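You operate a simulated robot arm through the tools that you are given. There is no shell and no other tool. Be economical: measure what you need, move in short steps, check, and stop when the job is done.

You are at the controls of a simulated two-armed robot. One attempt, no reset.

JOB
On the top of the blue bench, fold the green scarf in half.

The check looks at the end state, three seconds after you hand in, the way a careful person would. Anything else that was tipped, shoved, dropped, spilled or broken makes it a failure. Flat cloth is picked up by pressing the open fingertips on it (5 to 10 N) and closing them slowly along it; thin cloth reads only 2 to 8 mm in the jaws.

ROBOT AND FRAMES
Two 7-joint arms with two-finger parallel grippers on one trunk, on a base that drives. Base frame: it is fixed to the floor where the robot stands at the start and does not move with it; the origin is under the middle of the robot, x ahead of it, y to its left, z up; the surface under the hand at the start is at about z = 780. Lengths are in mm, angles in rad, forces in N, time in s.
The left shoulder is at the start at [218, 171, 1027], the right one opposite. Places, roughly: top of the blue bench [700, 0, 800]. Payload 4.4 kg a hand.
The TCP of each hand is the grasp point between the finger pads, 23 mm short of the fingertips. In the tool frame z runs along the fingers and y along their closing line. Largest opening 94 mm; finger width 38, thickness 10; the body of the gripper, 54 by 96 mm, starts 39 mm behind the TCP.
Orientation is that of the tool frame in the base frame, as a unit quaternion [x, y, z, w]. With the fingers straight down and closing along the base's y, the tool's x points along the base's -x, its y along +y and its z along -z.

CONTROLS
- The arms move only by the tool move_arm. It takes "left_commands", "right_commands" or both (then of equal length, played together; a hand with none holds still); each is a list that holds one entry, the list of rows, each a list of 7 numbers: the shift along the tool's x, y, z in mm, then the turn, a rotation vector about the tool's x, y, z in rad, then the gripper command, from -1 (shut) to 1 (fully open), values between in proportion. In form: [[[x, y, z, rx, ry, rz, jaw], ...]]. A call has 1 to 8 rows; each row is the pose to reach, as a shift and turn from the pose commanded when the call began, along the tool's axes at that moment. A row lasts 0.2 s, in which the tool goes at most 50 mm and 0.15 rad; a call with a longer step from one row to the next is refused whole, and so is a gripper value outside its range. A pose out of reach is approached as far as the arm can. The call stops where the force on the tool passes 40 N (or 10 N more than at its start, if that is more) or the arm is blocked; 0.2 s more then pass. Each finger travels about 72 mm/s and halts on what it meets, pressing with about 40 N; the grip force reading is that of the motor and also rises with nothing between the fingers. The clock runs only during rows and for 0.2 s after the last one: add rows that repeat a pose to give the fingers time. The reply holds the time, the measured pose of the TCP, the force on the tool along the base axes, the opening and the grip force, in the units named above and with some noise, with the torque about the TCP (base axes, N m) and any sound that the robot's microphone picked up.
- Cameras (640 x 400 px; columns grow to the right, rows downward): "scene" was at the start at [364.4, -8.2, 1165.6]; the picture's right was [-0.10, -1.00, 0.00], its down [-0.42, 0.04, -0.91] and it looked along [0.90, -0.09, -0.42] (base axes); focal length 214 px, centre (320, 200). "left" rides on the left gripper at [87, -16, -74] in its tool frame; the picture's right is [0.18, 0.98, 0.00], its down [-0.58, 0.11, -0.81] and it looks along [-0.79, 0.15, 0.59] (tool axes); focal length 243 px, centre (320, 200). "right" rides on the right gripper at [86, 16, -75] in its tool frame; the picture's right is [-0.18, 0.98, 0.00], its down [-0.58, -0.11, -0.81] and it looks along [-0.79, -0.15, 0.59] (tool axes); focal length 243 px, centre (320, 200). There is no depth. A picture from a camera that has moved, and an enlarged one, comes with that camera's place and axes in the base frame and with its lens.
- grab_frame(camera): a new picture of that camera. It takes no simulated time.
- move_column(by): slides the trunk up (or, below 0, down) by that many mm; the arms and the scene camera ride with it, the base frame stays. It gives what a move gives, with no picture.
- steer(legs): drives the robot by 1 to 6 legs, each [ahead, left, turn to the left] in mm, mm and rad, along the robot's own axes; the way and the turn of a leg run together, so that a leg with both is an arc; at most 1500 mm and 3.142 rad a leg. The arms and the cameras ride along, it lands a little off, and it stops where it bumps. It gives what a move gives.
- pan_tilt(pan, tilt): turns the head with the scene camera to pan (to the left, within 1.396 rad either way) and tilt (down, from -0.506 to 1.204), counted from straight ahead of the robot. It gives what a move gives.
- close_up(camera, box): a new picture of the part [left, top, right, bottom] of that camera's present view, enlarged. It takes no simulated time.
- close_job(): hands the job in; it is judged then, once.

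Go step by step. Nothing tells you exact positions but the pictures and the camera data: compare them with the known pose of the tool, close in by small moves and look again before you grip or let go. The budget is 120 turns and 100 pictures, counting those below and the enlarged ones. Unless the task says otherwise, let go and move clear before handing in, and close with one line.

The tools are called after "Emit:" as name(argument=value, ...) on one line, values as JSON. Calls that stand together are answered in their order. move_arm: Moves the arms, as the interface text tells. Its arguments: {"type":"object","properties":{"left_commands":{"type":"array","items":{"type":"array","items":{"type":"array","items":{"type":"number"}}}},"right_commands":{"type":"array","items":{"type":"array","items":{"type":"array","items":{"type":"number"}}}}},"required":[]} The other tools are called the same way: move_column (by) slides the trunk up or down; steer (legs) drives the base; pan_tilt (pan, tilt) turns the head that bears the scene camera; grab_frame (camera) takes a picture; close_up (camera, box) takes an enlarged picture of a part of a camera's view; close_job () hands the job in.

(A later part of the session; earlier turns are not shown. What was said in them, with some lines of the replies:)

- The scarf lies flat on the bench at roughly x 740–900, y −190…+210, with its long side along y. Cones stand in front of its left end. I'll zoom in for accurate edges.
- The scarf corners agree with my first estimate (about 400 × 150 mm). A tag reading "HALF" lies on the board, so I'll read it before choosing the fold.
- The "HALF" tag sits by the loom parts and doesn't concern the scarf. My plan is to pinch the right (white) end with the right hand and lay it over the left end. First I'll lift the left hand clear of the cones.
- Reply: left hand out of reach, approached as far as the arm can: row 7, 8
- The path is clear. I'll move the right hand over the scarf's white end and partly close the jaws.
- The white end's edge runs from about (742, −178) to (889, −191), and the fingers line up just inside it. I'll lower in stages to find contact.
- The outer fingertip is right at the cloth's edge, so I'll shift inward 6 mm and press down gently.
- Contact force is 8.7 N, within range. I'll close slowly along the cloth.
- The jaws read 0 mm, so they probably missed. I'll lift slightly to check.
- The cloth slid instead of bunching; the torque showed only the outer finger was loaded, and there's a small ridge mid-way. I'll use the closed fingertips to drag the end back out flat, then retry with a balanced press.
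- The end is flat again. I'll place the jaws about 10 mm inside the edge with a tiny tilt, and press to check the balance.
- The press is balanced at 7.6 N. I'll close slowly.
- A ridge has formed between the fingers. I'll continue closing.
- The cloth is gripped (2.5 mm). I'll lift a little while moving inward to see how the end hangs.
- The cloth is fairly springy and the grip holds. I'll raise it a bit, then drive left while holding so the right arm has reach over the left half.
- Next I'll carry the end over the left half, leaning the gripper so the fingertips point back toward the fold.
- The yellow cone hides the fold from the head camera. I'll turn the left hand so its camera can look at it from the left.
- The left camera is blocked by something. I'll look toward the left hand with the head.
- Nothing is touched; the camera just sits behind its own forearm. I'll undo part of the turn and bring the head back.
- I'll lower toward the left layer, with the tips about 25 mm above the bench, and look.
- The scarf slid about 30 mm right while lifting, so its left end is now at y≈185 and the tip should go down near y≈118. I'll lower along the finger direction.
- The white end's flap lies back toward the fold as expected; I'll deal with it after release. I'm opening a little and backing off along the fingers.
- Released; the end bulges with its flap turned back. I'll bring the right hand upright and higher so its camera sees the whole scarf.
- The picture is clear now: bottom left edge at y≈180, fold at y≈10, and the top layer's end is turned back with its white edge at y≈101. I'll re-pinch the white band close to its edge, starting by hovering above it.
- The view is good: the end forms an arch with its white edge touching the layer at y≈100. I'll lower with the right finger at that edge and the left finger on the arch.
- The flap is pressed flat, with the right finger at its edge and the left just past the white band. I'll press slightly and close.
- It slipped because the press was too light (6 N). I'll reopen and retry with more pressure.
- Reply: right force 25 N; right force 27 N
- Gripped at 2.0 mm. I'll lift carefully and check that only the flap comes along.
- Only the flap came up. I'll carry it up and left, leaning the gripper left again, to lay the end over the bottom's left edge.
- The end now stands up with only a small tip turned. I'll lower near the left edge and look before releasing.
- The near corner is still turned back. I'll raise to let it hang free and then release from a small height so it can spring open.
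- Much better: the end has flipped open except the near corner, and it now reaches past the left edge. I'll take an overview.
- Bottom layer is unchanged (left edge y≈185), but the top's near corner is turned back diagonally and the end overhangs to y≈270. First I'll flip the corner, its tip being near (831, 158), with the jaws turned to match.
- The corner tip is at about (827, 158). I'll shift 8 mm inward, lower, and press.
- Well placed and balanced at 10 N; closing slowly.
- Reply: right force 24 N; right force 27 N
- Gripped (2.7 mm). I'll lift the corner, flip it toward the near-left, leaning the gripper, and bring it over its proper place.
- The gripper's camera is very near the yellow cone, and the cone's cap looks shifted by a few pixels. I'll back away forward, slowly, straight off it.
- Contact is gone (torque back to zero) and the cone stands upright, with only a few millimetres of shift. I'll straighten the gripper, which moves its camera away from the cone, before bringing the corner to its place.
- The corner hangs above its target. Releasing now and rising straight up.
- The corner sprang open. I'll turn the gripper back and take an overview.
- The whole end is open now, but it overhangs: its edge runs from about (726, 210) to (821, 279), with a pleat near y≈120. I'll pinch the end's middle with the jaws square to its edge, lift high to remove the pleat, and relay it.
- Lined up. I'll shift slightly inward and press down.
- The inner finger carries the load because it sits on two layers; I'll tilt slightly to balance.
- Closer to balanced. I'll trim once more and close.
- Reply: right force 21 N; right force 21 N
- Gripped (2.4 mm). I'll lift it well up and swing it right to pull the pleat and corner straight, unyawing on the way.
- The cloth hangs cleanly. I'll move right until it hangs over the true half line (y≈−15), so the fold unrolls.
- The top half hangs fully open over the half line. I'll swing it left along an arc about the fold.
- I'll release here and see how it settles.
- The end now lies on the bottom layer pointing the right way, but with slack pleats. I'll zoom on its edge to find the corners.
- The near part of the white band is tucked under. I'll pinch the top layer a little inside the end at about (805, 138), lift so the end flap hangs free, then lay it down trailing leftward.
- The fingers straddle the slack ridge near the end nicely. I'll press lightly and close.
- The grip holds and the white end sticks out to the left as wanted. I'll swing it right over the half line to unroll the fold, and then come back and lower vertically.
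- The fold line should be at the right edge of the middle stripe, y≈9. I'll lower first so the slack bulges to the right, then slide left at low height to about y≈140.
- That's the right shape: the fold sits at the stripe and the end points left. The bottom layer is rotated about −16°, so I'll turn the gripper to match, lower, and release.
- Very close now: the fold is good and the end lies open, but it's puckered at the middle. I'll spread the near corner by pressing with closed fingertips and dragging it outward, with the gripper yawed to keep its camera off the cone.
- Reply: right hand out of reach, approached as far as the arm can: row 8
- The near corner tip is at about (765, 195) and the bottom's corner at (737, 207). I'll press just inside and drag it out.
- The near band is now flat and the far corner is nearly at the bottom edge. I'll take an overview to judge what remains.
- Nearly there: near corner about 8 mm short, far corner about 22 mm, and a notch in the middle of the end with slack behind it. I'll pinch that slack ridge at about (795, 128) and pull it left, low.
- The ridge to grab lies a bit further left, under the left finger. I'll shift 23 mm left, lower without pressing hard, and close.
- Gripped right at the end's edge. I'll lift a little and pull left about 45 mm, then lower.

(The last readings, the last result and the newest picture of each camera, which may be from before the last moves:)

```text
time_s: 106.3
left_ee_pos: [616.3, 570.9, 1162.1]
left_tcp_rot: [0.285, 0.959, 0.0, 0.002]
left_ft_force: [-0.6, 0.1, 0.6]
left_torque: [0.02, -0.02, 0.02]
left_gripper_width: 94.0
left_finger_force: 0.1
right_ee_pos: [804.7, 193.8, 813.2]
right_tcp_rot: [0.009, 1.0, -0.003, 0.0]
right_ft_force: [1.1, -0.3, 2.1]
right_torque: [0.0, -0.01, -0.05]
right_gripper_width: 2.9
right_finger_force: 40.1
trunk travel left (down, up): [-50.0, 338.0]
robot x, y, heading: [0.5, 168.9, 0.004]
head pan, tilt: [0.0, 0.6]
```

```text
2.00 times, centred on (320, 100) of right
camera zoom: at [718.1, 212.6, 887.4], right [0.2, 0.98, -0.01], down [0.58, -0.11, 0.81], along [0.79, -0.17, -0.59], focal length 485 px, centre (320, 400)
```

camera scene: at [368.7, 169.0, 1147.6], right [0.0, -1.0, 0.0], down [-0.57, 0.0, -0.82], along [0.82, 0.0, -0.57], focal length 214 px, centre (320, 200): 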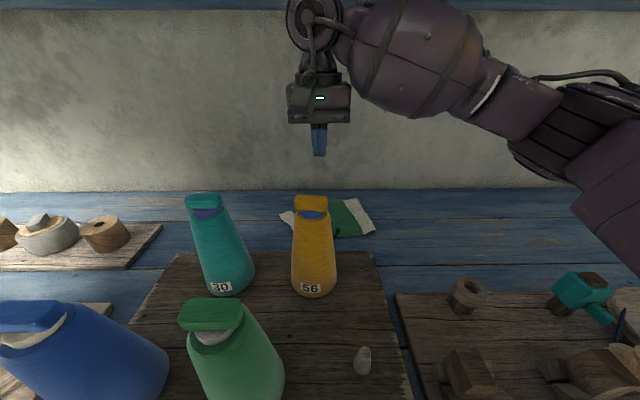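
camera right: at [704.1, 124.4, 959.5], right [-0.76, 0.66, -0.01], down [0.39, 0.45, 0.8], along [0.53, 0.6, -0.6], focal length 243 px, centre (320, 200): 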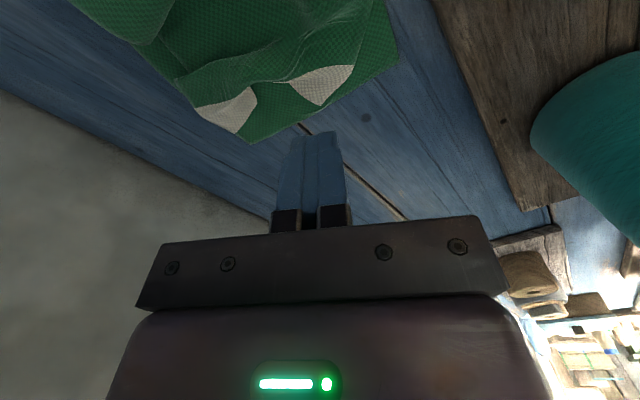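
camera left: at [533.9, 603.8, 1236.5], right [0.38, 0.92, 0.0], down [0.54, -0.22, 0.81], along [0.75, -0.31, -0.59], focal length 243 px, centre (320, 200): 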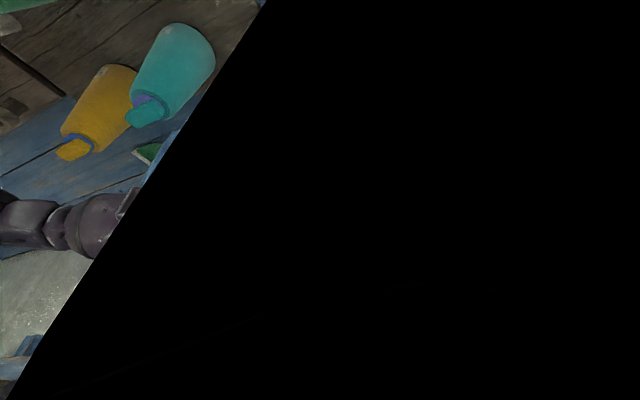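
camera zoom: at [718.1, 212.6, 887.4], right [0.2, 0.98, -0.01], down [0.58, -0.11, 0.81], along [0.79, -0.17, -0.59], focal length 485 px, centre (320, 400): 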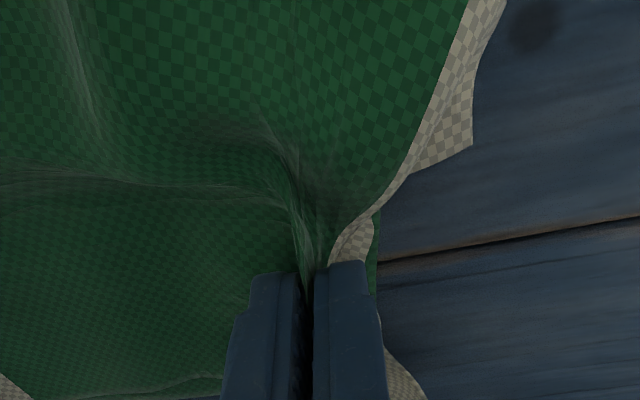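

The end's middle is now at the bottom's edge, with the near corner overhanging a little. I'll ease back 8 mm, release gently and rise.

Emit:
move_arm(right_commands=[[[0, -4, -2, 0, 0, 0, -1], [0, -9, -2, 0, 0, 0, -1], [0, -9, -2, 0, 0, 0, -0.75], [0, -9, -2, 0, 0, 0, -0.5], [0, -9, -6, 0, 0, 0, -0.3], [0, -9, -25, 0, 0, 0, -0.3], [0, -9, -65, 0, 0, 0, -0.3], [0, -9, -110, 0, 0, 0, -0.3]]])

Emit:
move_arm(right_commands=[[[20, -5, -40, 0, 0, 0, -0.5], [50, -15, -75, 0, 0, 0, -1], [80, -25, -80, 0, 0, 0, -1], [100, -30, -80, 0, 0, 0, -1], [100, -30, -80, 0, 0, 0, -1]]])

Emit:
close_up(camera="right", box=[150, 0, 470, 200])

```text
time_s: 108.1
left_ee_pos: [616.0, 571.8, 1162.9]
left_tcp_rot: [0.285, 0.958, -0.001, 0.002]
left_ft_force: [-0.2, 0.1, 0.6]
left_torque: [0.02, -0.04, 0.0]
left_gripper_width: 94.0
left_finger_force: 0.0
right_ee_pos: [802.1, 186.5, 923.7]
right_tcp_rot: [0.009, 1.0, -0.005, 0.0]
right_ft_force: [0.1, 0.8, 1.0]
right_torque: [0.0, -0.02, 0.01]
right_gripper_width: 32.8
right_finger_force: 0.0
trunk travel left (down, up): [-50.0, 338.0]
robot x, y, heading: [-2.5, 165.8, 0.003]
head pan, tilt: [0.0, 0.6]
```

```text
time_s: 109.3
left_ee_pos: [617.3, 571.1, 1160.1]
left_tcp_rot: [0.285, 0.959, 0.0, 0.001]
left_ft_force: [0.4, 0.1, -0.5]
left_torque: [0.01, 0.01, 0.04]
left_gripper_width: 93.9
left_finger_force: 0.0
right_ee_pos: [703.8, 158.6, 1002.7]
right_tcp_rot: [0.009, 1.0, -0.005, 0.0]
right_ft_force: [-0.4, 0.4, 0.4]
right_torque: [-0.01, 0.02, 0.04]
right_gripper_width: 0.0
right_finger_force: 39.5
trunk travel left (down, up): [-50.0, 338.0]
robot x, y, heading: [-1.7, 166.9, 0.002]
head pan, tilt: [0.0, 0.6]
```

```text
2.00 times, centred on (310, 100) of right
camera zoom: at [615.7, 176.6, 1077.1], right [0.2, 0.98, -0.01], down [0.58, -0.11, 0.81], along [0.79, -0.17, -0.59], focal length 485 px, centre (340, 400)
```

zoom: 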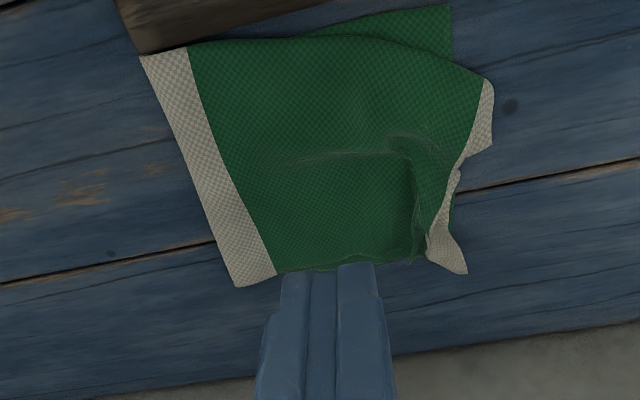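

Now it looks folded, with the ends together, but the fold line sits about 40 mm inside the bottom half (the stripe shows on top) and some slack is left. I'll pinch the top layer near the fold, pull it right to roll the fold outward, and set it down.

Emit:
move_arm(right_commands=[[[-20, -18, 20, 0, 0, 0, -0.5], [-45, -40, 50, 0, 0, 0, -0.1], [-70, -60, 85, 0, 0, 0, -0.1], [-76, -68, 125, 0, 0, 0, -0.1], [-76, -68, 160, 0, 0, 0, -0.1], [-76, -68, 182, 0, 0, 0, -0.1], [-76, -68, 193, 0, 0, 0, -0.1], [-76, -68, 198, 0, 0, 0, -0.1]]])

Emit:
move_arm(right_commands=[[[0, 0, 2, 0, 0, 0, -0.1], [0, 0, 2, 0, 0, 0, -0.1]]])

```text
time_s: 111.1
left_ee_pos: [616.4, 570.5, 1162.8]
left_tcp_rot: [0.285, 0.959, -0.001, 0.001]
left_ft_force: [-0.2, 0.6, 0.2]
left_torque: [0.0, 0.01, -0.01]
left_gripper_width: 94.1
left_finger_force: 0.1
right_ee_pos: [779.4, 87.0, 805.8]
right_tcp_rot: [0.009, 1.0, -0.004, 0.001]
right_ft_force: [-0.3, 0.3, 0.7]
right_torque: [0.03, -0.02, -0.01]
right_gripper_width: 42.3
right_finger_force: 0.1
trunk travel left (down, up): [-50.0, 338.0]
robot x, y, heading: [-1.2, 165.9, 0.005]
head pan, tilt: [0.0, 0.6]
```

```text
time_s: 111.7
left_ee_pos: [615.7, 571.7, 1163.6]
left_tcp_rot: [0.285, 0.958, -0.001, 0.002]
left_ft_force: [-0.1, -0.1, 0.0]
left_torque: [-0.02, -0.01, -0.01]
left_gripper_width: 94.1
left_finger_force: 0.0
right_ee_pos: [778.5, 88.0, 804.5]
right_tcp_rot: [0.009, 1.0, -0.004, 0.002]
right_ft_force: [-1.1, -0.2, 9.7]
right_torque: [0.17, 0.06, -0.02]
right_gripper_width: 42.2
right_finger_force: 0.1
trunk travel left (down, up): [-50.0, 338.0]
robot x, y, heading: [2.0, 165.5, 0.002]
head pan, tilt: [0.0, 0.6]
```

Pressing at 9.7 N, slightly left-loaded; I'll trim the tilt and close slowly.

Emit:
move_arm(right_commands=[[[0, 0, 0.5, -0.01, 0, 0, -0.1], [0, 0, 0.5, -0.01, 0, 0, -0.2], [0, 0, 0.5, -0.01, 0, 0, -0.3], [0, 0, 0.5, -0.01, 0, 0, -0.4], [0, 0, 0.5, -0.01, 0, 0, -0.5], [0, 0, 0.5, -0.01, 0, 0, -0.6], [0, 0, 0.5, -0.01, 0, 0, -0.72], [0, 0, 0.5, -0.01, 0, 0, -0.85]]])

Emit:
move_arm(right_commands=[[[0, 0, 0, 0, 0, 0, -1], [0, 0, 0, 0, 0, 0, -1], [0, 0, 0, 0, 0, 0, -1]]])

Emit:
close_up(camera="right", box=[120, 0, 480, 225])

```text
time_s: 113.5
left_ee_pos: [613.8, 572.2, 1163.2]
left_tcp_rot: [0.285, 0.959, -0.002, 0.003]
left_ft_force: [0.3, -0.2, -0.9]
left_torque: [-0.04, -0.01, 0.01]
left_gripper_width: 94.1
left_finger_force: 0.0
right_ee_pos: [778.1, 88.1, 805.3]
right_tcp_rot: [0.009, 1.0, 0.002, 0.001]
right_ft_force: [-0.2, 1.4, 19.3]
right_torque: [-0.01, 0.02, -0.01]
right_gripper_width: 5.8
right_finger_force: 0.1
trunk travel left (down, up): [-50.0, 338.0]
robot x, y, heading: [-1.8, 168.5, 0.003]
head pan, tilt: [0.0, 0.6]
```

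```text
time_s: 114.3
left_ee_pos: [615.0, 571.7, 1162.0]
left_tcp_rot: [0.284, 0.959, -0.001, 0.002]
left_ft_force: [0.1, 1.2, -1.0]
left_torque: [-0.04, 0.01, 0.02]
left_gripper_width: 93.9
left_finger_force: 0.0
right_ee_pos: [777.4, 87.8, 804.4]
right_tcp_rot: [0.009, 1.0, 0.001, 0.002]
right_ft_force: [0.7, 5.2, 21.2]
right_torque: [0.1, 0.16, 0.0]
right_gripper_width: 2.6
right_finger_force: 40.4
trunk travel left (down, up): [-50.0, 338.0]
robot x, y, heading: [-0.2, 168.6, -0.001]
head pan, tilt: [0.0, 0.6]
```

```text
1.78 times, centred on (300, 112) of right
camera zoom: at [690.4, 106.0, 879.2], right [0.2, 0.98, 0.0], down [0.58, -0.12, 0.81], along [0.79, -0.16, -0.59], focal length 431 px, centre (356, 356)
```

zoom: 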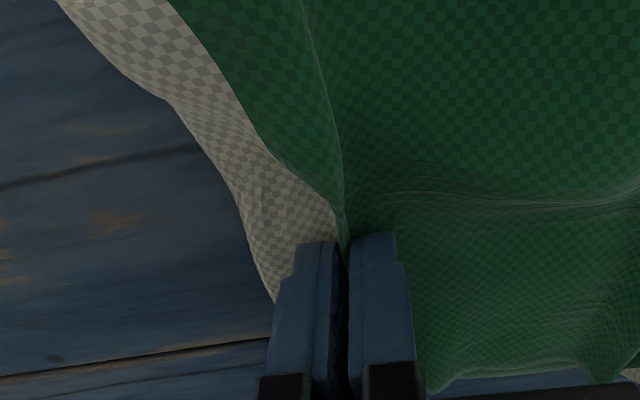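

Gripped the top layer only. I'll lift and draw it right to about y≈22, so this part becomes the fold.

Emit:
move_arm(right_commands=[[[0, -3, -12, 0, 0, 0, -1], [0, -10, -26, 0, 0, 0, -1], [0, -22, -36, 0, 0, 0, -1], [0, -36, -38, 0, 0, 0, -1], [0, -50, -34, 0, 0, 0, -1], [0, -60, -26, 0, 0, 0, -1], [0, -66, -16, 0, 0, 0, -1], [0, -66, -16, 0, 0, 0, -1]]])

Emit:
close_up(camera="right", box=[120, 0, 560, 275])

Emit:
close_up(camera="scene", box=[240, 120, 464, 260])

```text
time_s: 116.1
left_ee_pos: [615.9, 571.1, 1162.8]
left_tcp_rot: [0.285, 0.959, -0.001, 0.002]
left_ft_force: [-0.3, -0.6, -0.8]
left_torque: [-0.03, -0.01, -0.02]
left_gripper_width: 94.0
left_finger_force: 0.0
right_ee_pos: [776.9, 21.2, 818.2]
right_tcp_rot: [0.009, 1.0, 0.001, 0.001]
right_ft_force: [0.5, 0.4, 0.3]
right_torque: [0.03, 0.02, 0.02]
right_gripper_width: 2.2
right_finger_force: 40.1
trunk travel left (down, up): [-50.0, 338.0]
robot x, y, heading: [-1.1, 169.3, 0.001]
head pan, tilt: [0.0, 0.6]
```

```text
1.45 times, centred on (340, 138) of right
camera zoom: at [689.9, 40.0, 892.5], right [0.2, 0.98, 0.0], down [0.58, -0.12, 0.81], along [0.79, -0.16, -0.59], focal length 353 px, centre (291, 291)
```

zoom: 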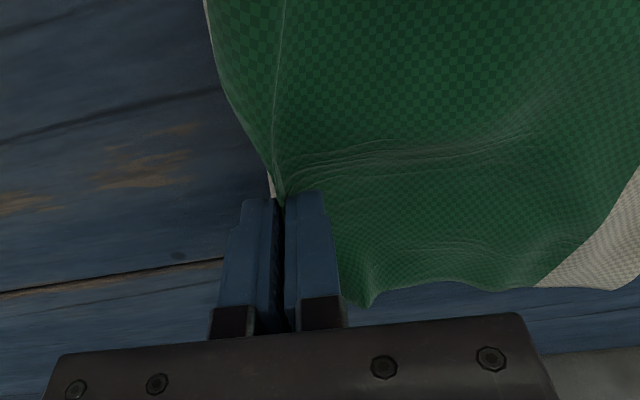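

```text
2.86 times, centred on (352, 190) of scene
camera zoom: at [360.9, 168.8, 1150.8], right [0.0, -1.0, 0.0], down [-0.56, 0.0, -0.83], along [0.83, 0.0, -0.56], focal length 613 px, centre (229, 229)
```

zoom: 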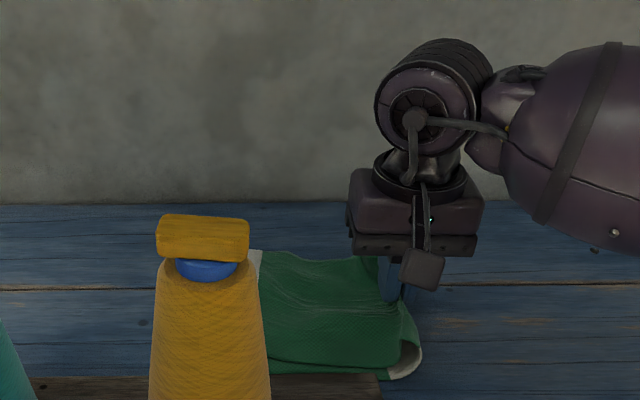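

Excellent: the stripe has rolled under the fold and the slack is pulled out. I'll release and look.

Emit:
move_arm(right_commands=[[[0, 0, 4, 0, 0, 0, -0.8], [0, 0, 4, 0, 0, 0, -0.55], [0, 0, 0, 0, 0, 0, -0.35], [0, 0, -25, 0, 0, 0, -0.3], [0, 0, -65, 0, 0, 0, -0.3], [0, 0, -110, 0, 0, 0, -0.6], [0, 0, -150, 0, 0, 0, -1], [0, 0, -185, 0, 0, 0, -1]]])

Emit:
move_arm(right_commands=[[[20, 40, 0, 0, 0, 0, -1], [45, 75, 0, 0, 0, 0, -1], [70, 110, 0, 0, 0, 0, -1], [80, 125, 0, 0, 0, 0, -1], [80, 125, 0, 0, 0, 0, -1]]])

Emit:
close_up(camera="right", box=[150, 0, 470, 200])

```text
time_s: 117.9
left_ee_pos: [614.7, 571.6, 1161.7]
left_tcp_rot: [0.285, 0.959, 0.0, 0.002]
left_ft_force: [0.6, 0.4, 0.1]
left_torque: [-0.01, 0.02, -0.03]
left_gripper_width: 94.1
left_finger_force: 0.1
right_ee_pos: [774.9, 22.8, 1005.6]
right_tcp_rot: [0.008, 1.0, 0.002, 0.0]
right_ft_force: [-0.2, 0.6, 0.7]
right_torque: [0.04, -0.04, 0.04]
right_gripper_width: 0.0
right_finger_force: 40.1
trunk travel left (down, up): [-50.0, 338.0]
robot x, y, heading: [-2.1, 168.2, 0.005]
head pan, tilt: [0.0, 0.6]
```

```text
time_s: 119.1
left_ee_pos: [617.8, 572.4, 1162.9]
left_tcp_rot: [0.285, 0.959, -0.001, 0.001]
left_ft_force: [0.3, -0.6, -0.5]
left_torque: [0.03, 0.01, -0.03]
left_gripper_width: 94.2
left_finger_force: 0.1
right_ee_pos: [699.0, 148.7, 1005.7]
right_tcp_rot: [0.01, 1.0, 0.001, 0.0]
right_ft_force: [-0.2, 0.7, -0.4]
right_torque: [-0.02, -0.01, 0.0]
right_gripper_width: 0.1
right_finger_force: 39.7
trunk travel left (down, up): [-50.0, 338.0]
robot x, y, heading: [-1.6, 169.6, 0.002]
head pan, tilt: [0.0, 0.6]
```

```text
2.00 times, centred on (310, 100) of right
camera zoom: at [611.6, 165.8, 1079.6], right [0.2, 0.98, 0.0], down [0.58, -0.12, 0.81], along [0.79, -0.16, -0.59], focal length 485 px, centre (340, 400)
```

zoom: 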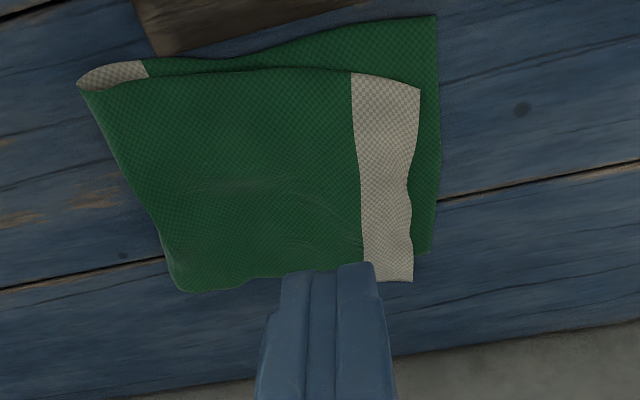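

This is a proper half fold; the ends match within about 25 mm, with the top layer's end shifted about 25 mm toward the wall. Its far strip lies directly on the bench, so I'll press on that strip alone and slide it back toward me.

Emit:
move_arm(right_commands=[[[-45, 2, 10, 0, 0, 0, -1], [-90, 5, 25, 0, 0, 0, -1], [-130, 9, 50, 0, 0, 0, -1], [-162, 9, 80, 0, 0, 0, -1], [-166, 9, 120, 0, 0, 0, -1], [-166, 9, 160, 0, 0, 0, -1], [-166, 9, 185, 0, 0, 0, -1], [-166, 9, 192, 0, 0, 0, -1]]])

Emit:
grab_frame(camera="right")

```text
time_s: 120.9
left_ee_pos: [616.1, 571.4, 1160.9]
left_tcp_rot: [0.285, 0.958, -0.001, 0.002]
left_ft_force: [-0.6, -0.2, 0.1]
left_torque: [0.02, -0.02, -0.01]
left_gripper_width: 94.2
left_finger_force: 0.1
right_ee_pos: [865.8, 153.9, 811.6]
right_tcp_rot: [0.008, 1.0, 0.001, 0.001]
right_ft_force: [-0.3, 0.1, 0.5]
right_torque: [0.03, -0.02, -0.03]
right_gripper_width: 0.0
right_finger_force: 39.6
trunk travel left (down, up): [-50.0, 338.0]
robot x, y, heading: [-1.0, 166.3, 0.003]
head pan, tilt: [0.0, 0.6]
```

```text
9 pictures are left
camera right: at [778.7, 171.2, 886.4], right [0.2, 0.98, 0.0], down [0.58, -0.12, 0.81], along [0.79, -0.16, -0.59], focal length 243 px, centre (320, 200)
```

right: 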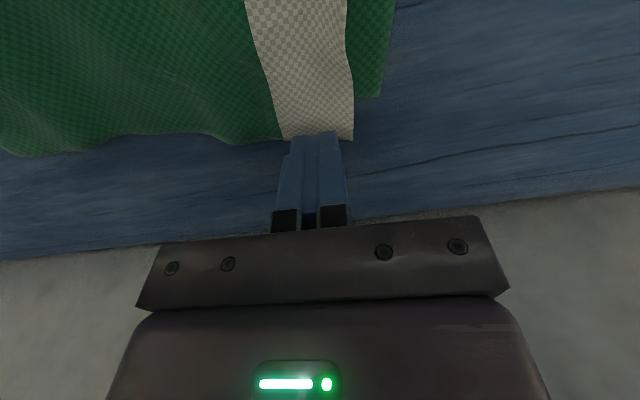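

The fingertips are on the white strip beyond the bottom layer. I'll press lightly and slide it back 22 mm with a slight leftward component.

Emit:
move_arm(right_commands=[[[0, 0, 5, 0, 0, 0, -1], [0, 0, 8, 0, 0, 0, -1], [0, 0, 9, 0, 0, 0, -1], [5, 2, 9, 0, 0, 0, -1], [10, 4, 9, 0, 0, 0, -1], [15, 7, 9, 0, 0, 0, -1], [20, 9, 9, 0, 0, 0, -1], [24, 11, 9, 0, 0, 0, -1]]])

Emit:
grab_frame(camera="right")

```text
time_s: 122.7
left_ee_pos: [615.2, 571.0, 1162.0]
left_tcp_rot: [0.284, 0.959, -0.001, 0.003]
left_ft_force: [0.7, 0.0, -0.2]
left_torque: [0.02, 0.0, 0.0]
left_gripper_width: 94.0
left_finger_force: 0.1
right_ee_pos: [841.1, 164.6, 804.7]
right_tcp_rot: [0.009, 1.0, 0.001, 0.002]
right_ft_force: [2.6, -1.0, 15.4]
right_torque: [-0.08, 0.18, 0.0]
right_gripper_width: 0.2
right_finger_force: 40.0
trunk travel left (down, up): [-50.0, 338.0]
robot x, y, heading: [0.5, 168.8, 0.004]
head pan, tilt: [0.0, 0.6]
```

```text
8 pictures are left
camera right: at [753.9, 182.5, 879.4], right [0.2, 0.98, 0.0], down [0.58, -0.12, 0.81], along [0.79, -0.16, -0.59], focal length 243 px, centre (320, 200)
```

right: 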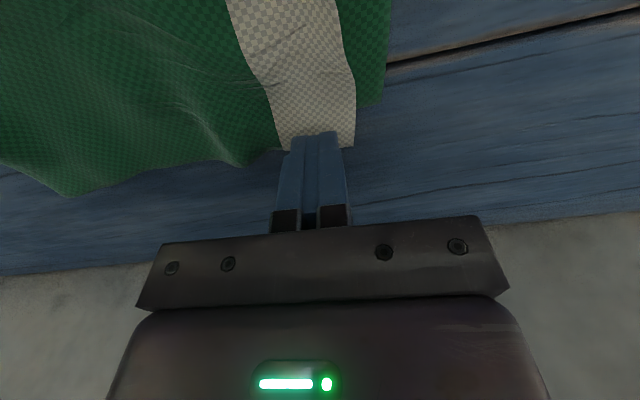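

Both layers moved together, so relative alignment hasn't changed. I'll lift off and check the overall state.

Emit:
move_arm(right_commands=[[[0, 0, -25, 0, 0, 0, -1], [0, 0, -70, 0, 0, 0, -1], [20, -5, -115, 0, 0, 0, -1], [60, -10, -150, 0, 0, 0, -1], [100, -15, -180, 0, 0, 0, -1], [140, -20, -200, 0, 0, 0, -1], [145, -20, -200, 0, 0, 0, -1]]])

Emit:
close_up(camera="right", box=[150, 0, 470, 200])

```text
refused: row 4 steps farther than a row can; nothing moved
```

```text
2.00 times, centred on (310, 100) of right
camera zoom: at [753.9, 182.5, 879.4], right [0.2, 0.98, 0.0], down [0.58, -0.12, 0.81], along [0.79, -0.16, -0.59], focal length 485 px, centre (340, 400)
```

zoom: 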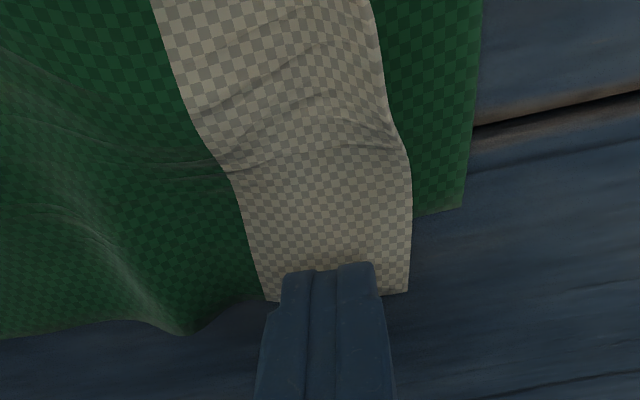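

Emit:
move_arm(right_commands=[[[0, 0, -25, 0, 0, 0, -1], [0, 0, -70, 0, 0, 0, -1], [15, -5, -110, 0, 0, 0, -1], [45, -10, -145, 0, 0, 0, -1], [80, -15, -175, 0, 0, 0, -1], [115, -20, -200, 0, 0, 0, -1], [143, -20, -200, 0, 0, 0, -1], [143, -20, -200, 0, 0, 0, -1]]])

Emit:
close_up(camera="right", box=[150, 0, 470, 200])

```text
time_s: 124.5
left_ee_pos: [615.9, 572.4, 1161.6]
left_tcp_rot: [0.285, 0.958, -0.001, 0.003]
left_ft_force: [0.1, 0.6, -0.5]
left_torque: [0.02, 0.02, 0.0]
left_gripper_width: 94.0
left_finger_force: 0.1
right_ee_pos: [698.7, 148.7, 1002.2]
right_tcp_rot: [0.009, 1.0, 0.0, 0.001]
right_ft_force: [1.1, -0.2, 0.2]
right_torque: [0.01, -0.01, 0.0]
right_gripper_width: 0.0
right_finger_force: 39.9
trunk travel left (down, up): [-50.0, 338.0]
robot x, y, heading: [3.0, 166.3, -0.001]
head pan, tilt: [0.0, 0.6]
```

```text
2.00 times, centred on (310, 100) of right
camera zoom: at [611.8, 165.9, 1077.0], right [0.2, 0.98, 0.0], down [0.58, -0.12, 0.81], along [0.79, -0.16, -0.59], focal length 485 px, centre (340, 400)
```

zoom: 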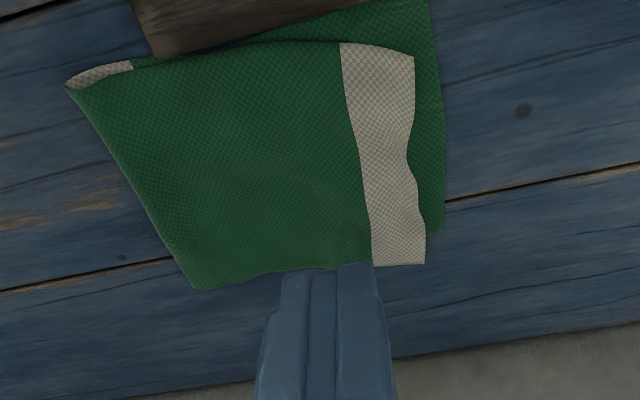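

The scarf is neatly folded in half with the ends together; further nudging beside the cone would risk more than it gains. I'll move the right hand clear and check the whole bench.

Emit:
move_arm(right_commands=[[[0, -40, -10, 0, 0, 0, -1], [10, -80, -20, 0, 0, 0, -1], [30, -120, -30, 0, 0, 0, -1], [55, -160, -30, 0, 0, 0, -1], [80, -200, -30, 0, 0, 0, -1], [100, -240, -30, 0, 0, 0, -1], [110, -270, -30, 0, 0, 0, -1], [110, -270, -30, 0, 0, 0, -1]]])

Emit:
pan_tilt(pan=0.0, tilt=0.75)

Emit:
grab_frame(camera="scene")

```text
time_s: 126.3
left_ee_pos: [615.9, 571.0, 1160.9]
left_tcp_rot: [0.286, 0.958, -0.001, 0.002]
left_ft_force: [-0.1, -0.2, -0.1]
left_torque: [0.03, 0.02, 0.03]
left_gripper_width: 93.9
left_finger_force: 0.1
right_ee_pos: [581.5, -121.5, 1032.1]
right_tcp_rot: [0.009, 1.0, 0.001, 0.0]
right_ft_force: [-0.9, 0.2, -0.8]
right_torque: [-0.03, -0.02, -0.02]
right_gripper_width: 0.0
right_finger_force: 40.2
trunk travel left (down, up): [-50.0, 338.0]
robot x, y, heading: [-3.3, 168.4, 0.002]
head pan, tilt: [0.0, 0.6]
```

```text
time_s: 127.0
left_ee_pos: [616.1, 571.4, 1160.8]
left_tcp_rot: [0.285, 0.958, 0.0, 0.002]
left_ft_force: [0.2, 0.2, 0.0]
left_torque: [0.02, -0.01, -0.02]
left_gripper_width: 94.1
left_finger_force: 0.1
right_ee_pos: [581.9, -122.3, 1031.4]
right_tcp_rot: [0.01, 1.0, 0.0, 0.0]
right_ft_force: [0.0, 1.0, 0.1]
right_torque: [0.01, -0.01, -0.04]
right_gripper_width: 0.0
right_finger_force: 39.9
trunk travel left (down, up): [-50.0, 338.0]
robot x, y, heading: [3.2, 169.2, 0.0]
head pan, tilt: [0.0, 0.75]
```

```text
5 pictures are left
camera scene: at [355.5, 168.7, 1137.9], right [0.0, -1.0, 0.0], down [-0.68, 0.0, -0.73], along [0.73, 0.0, -0.68], focal length 214 px, centre (320, 200)
```

scene: 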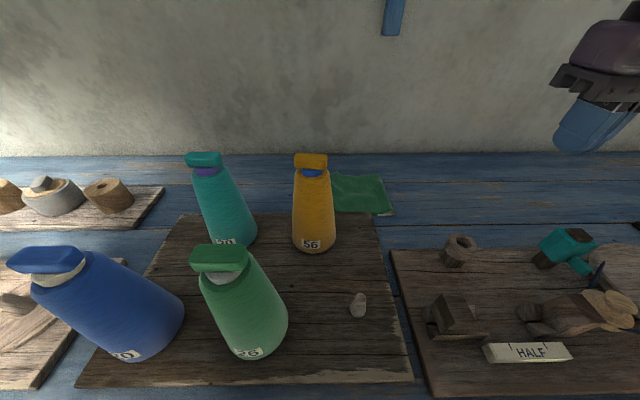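

The folded scarf lies flat, the hands are clear, and everything on the bench is standing; the yellow cone sits about 6 mm from where it was after my earlier brush. I'm handing in.

Emit:
close_job()

```text
The job is handed in.
```

The green scarf is folded in half on the blue bench, but not exactly: the two ends are about 25–30 mm out of line. The gripper's camera also brushed the yellow cone and moved it about 6 mm; it is still upright, and nothing else looks disturbed.
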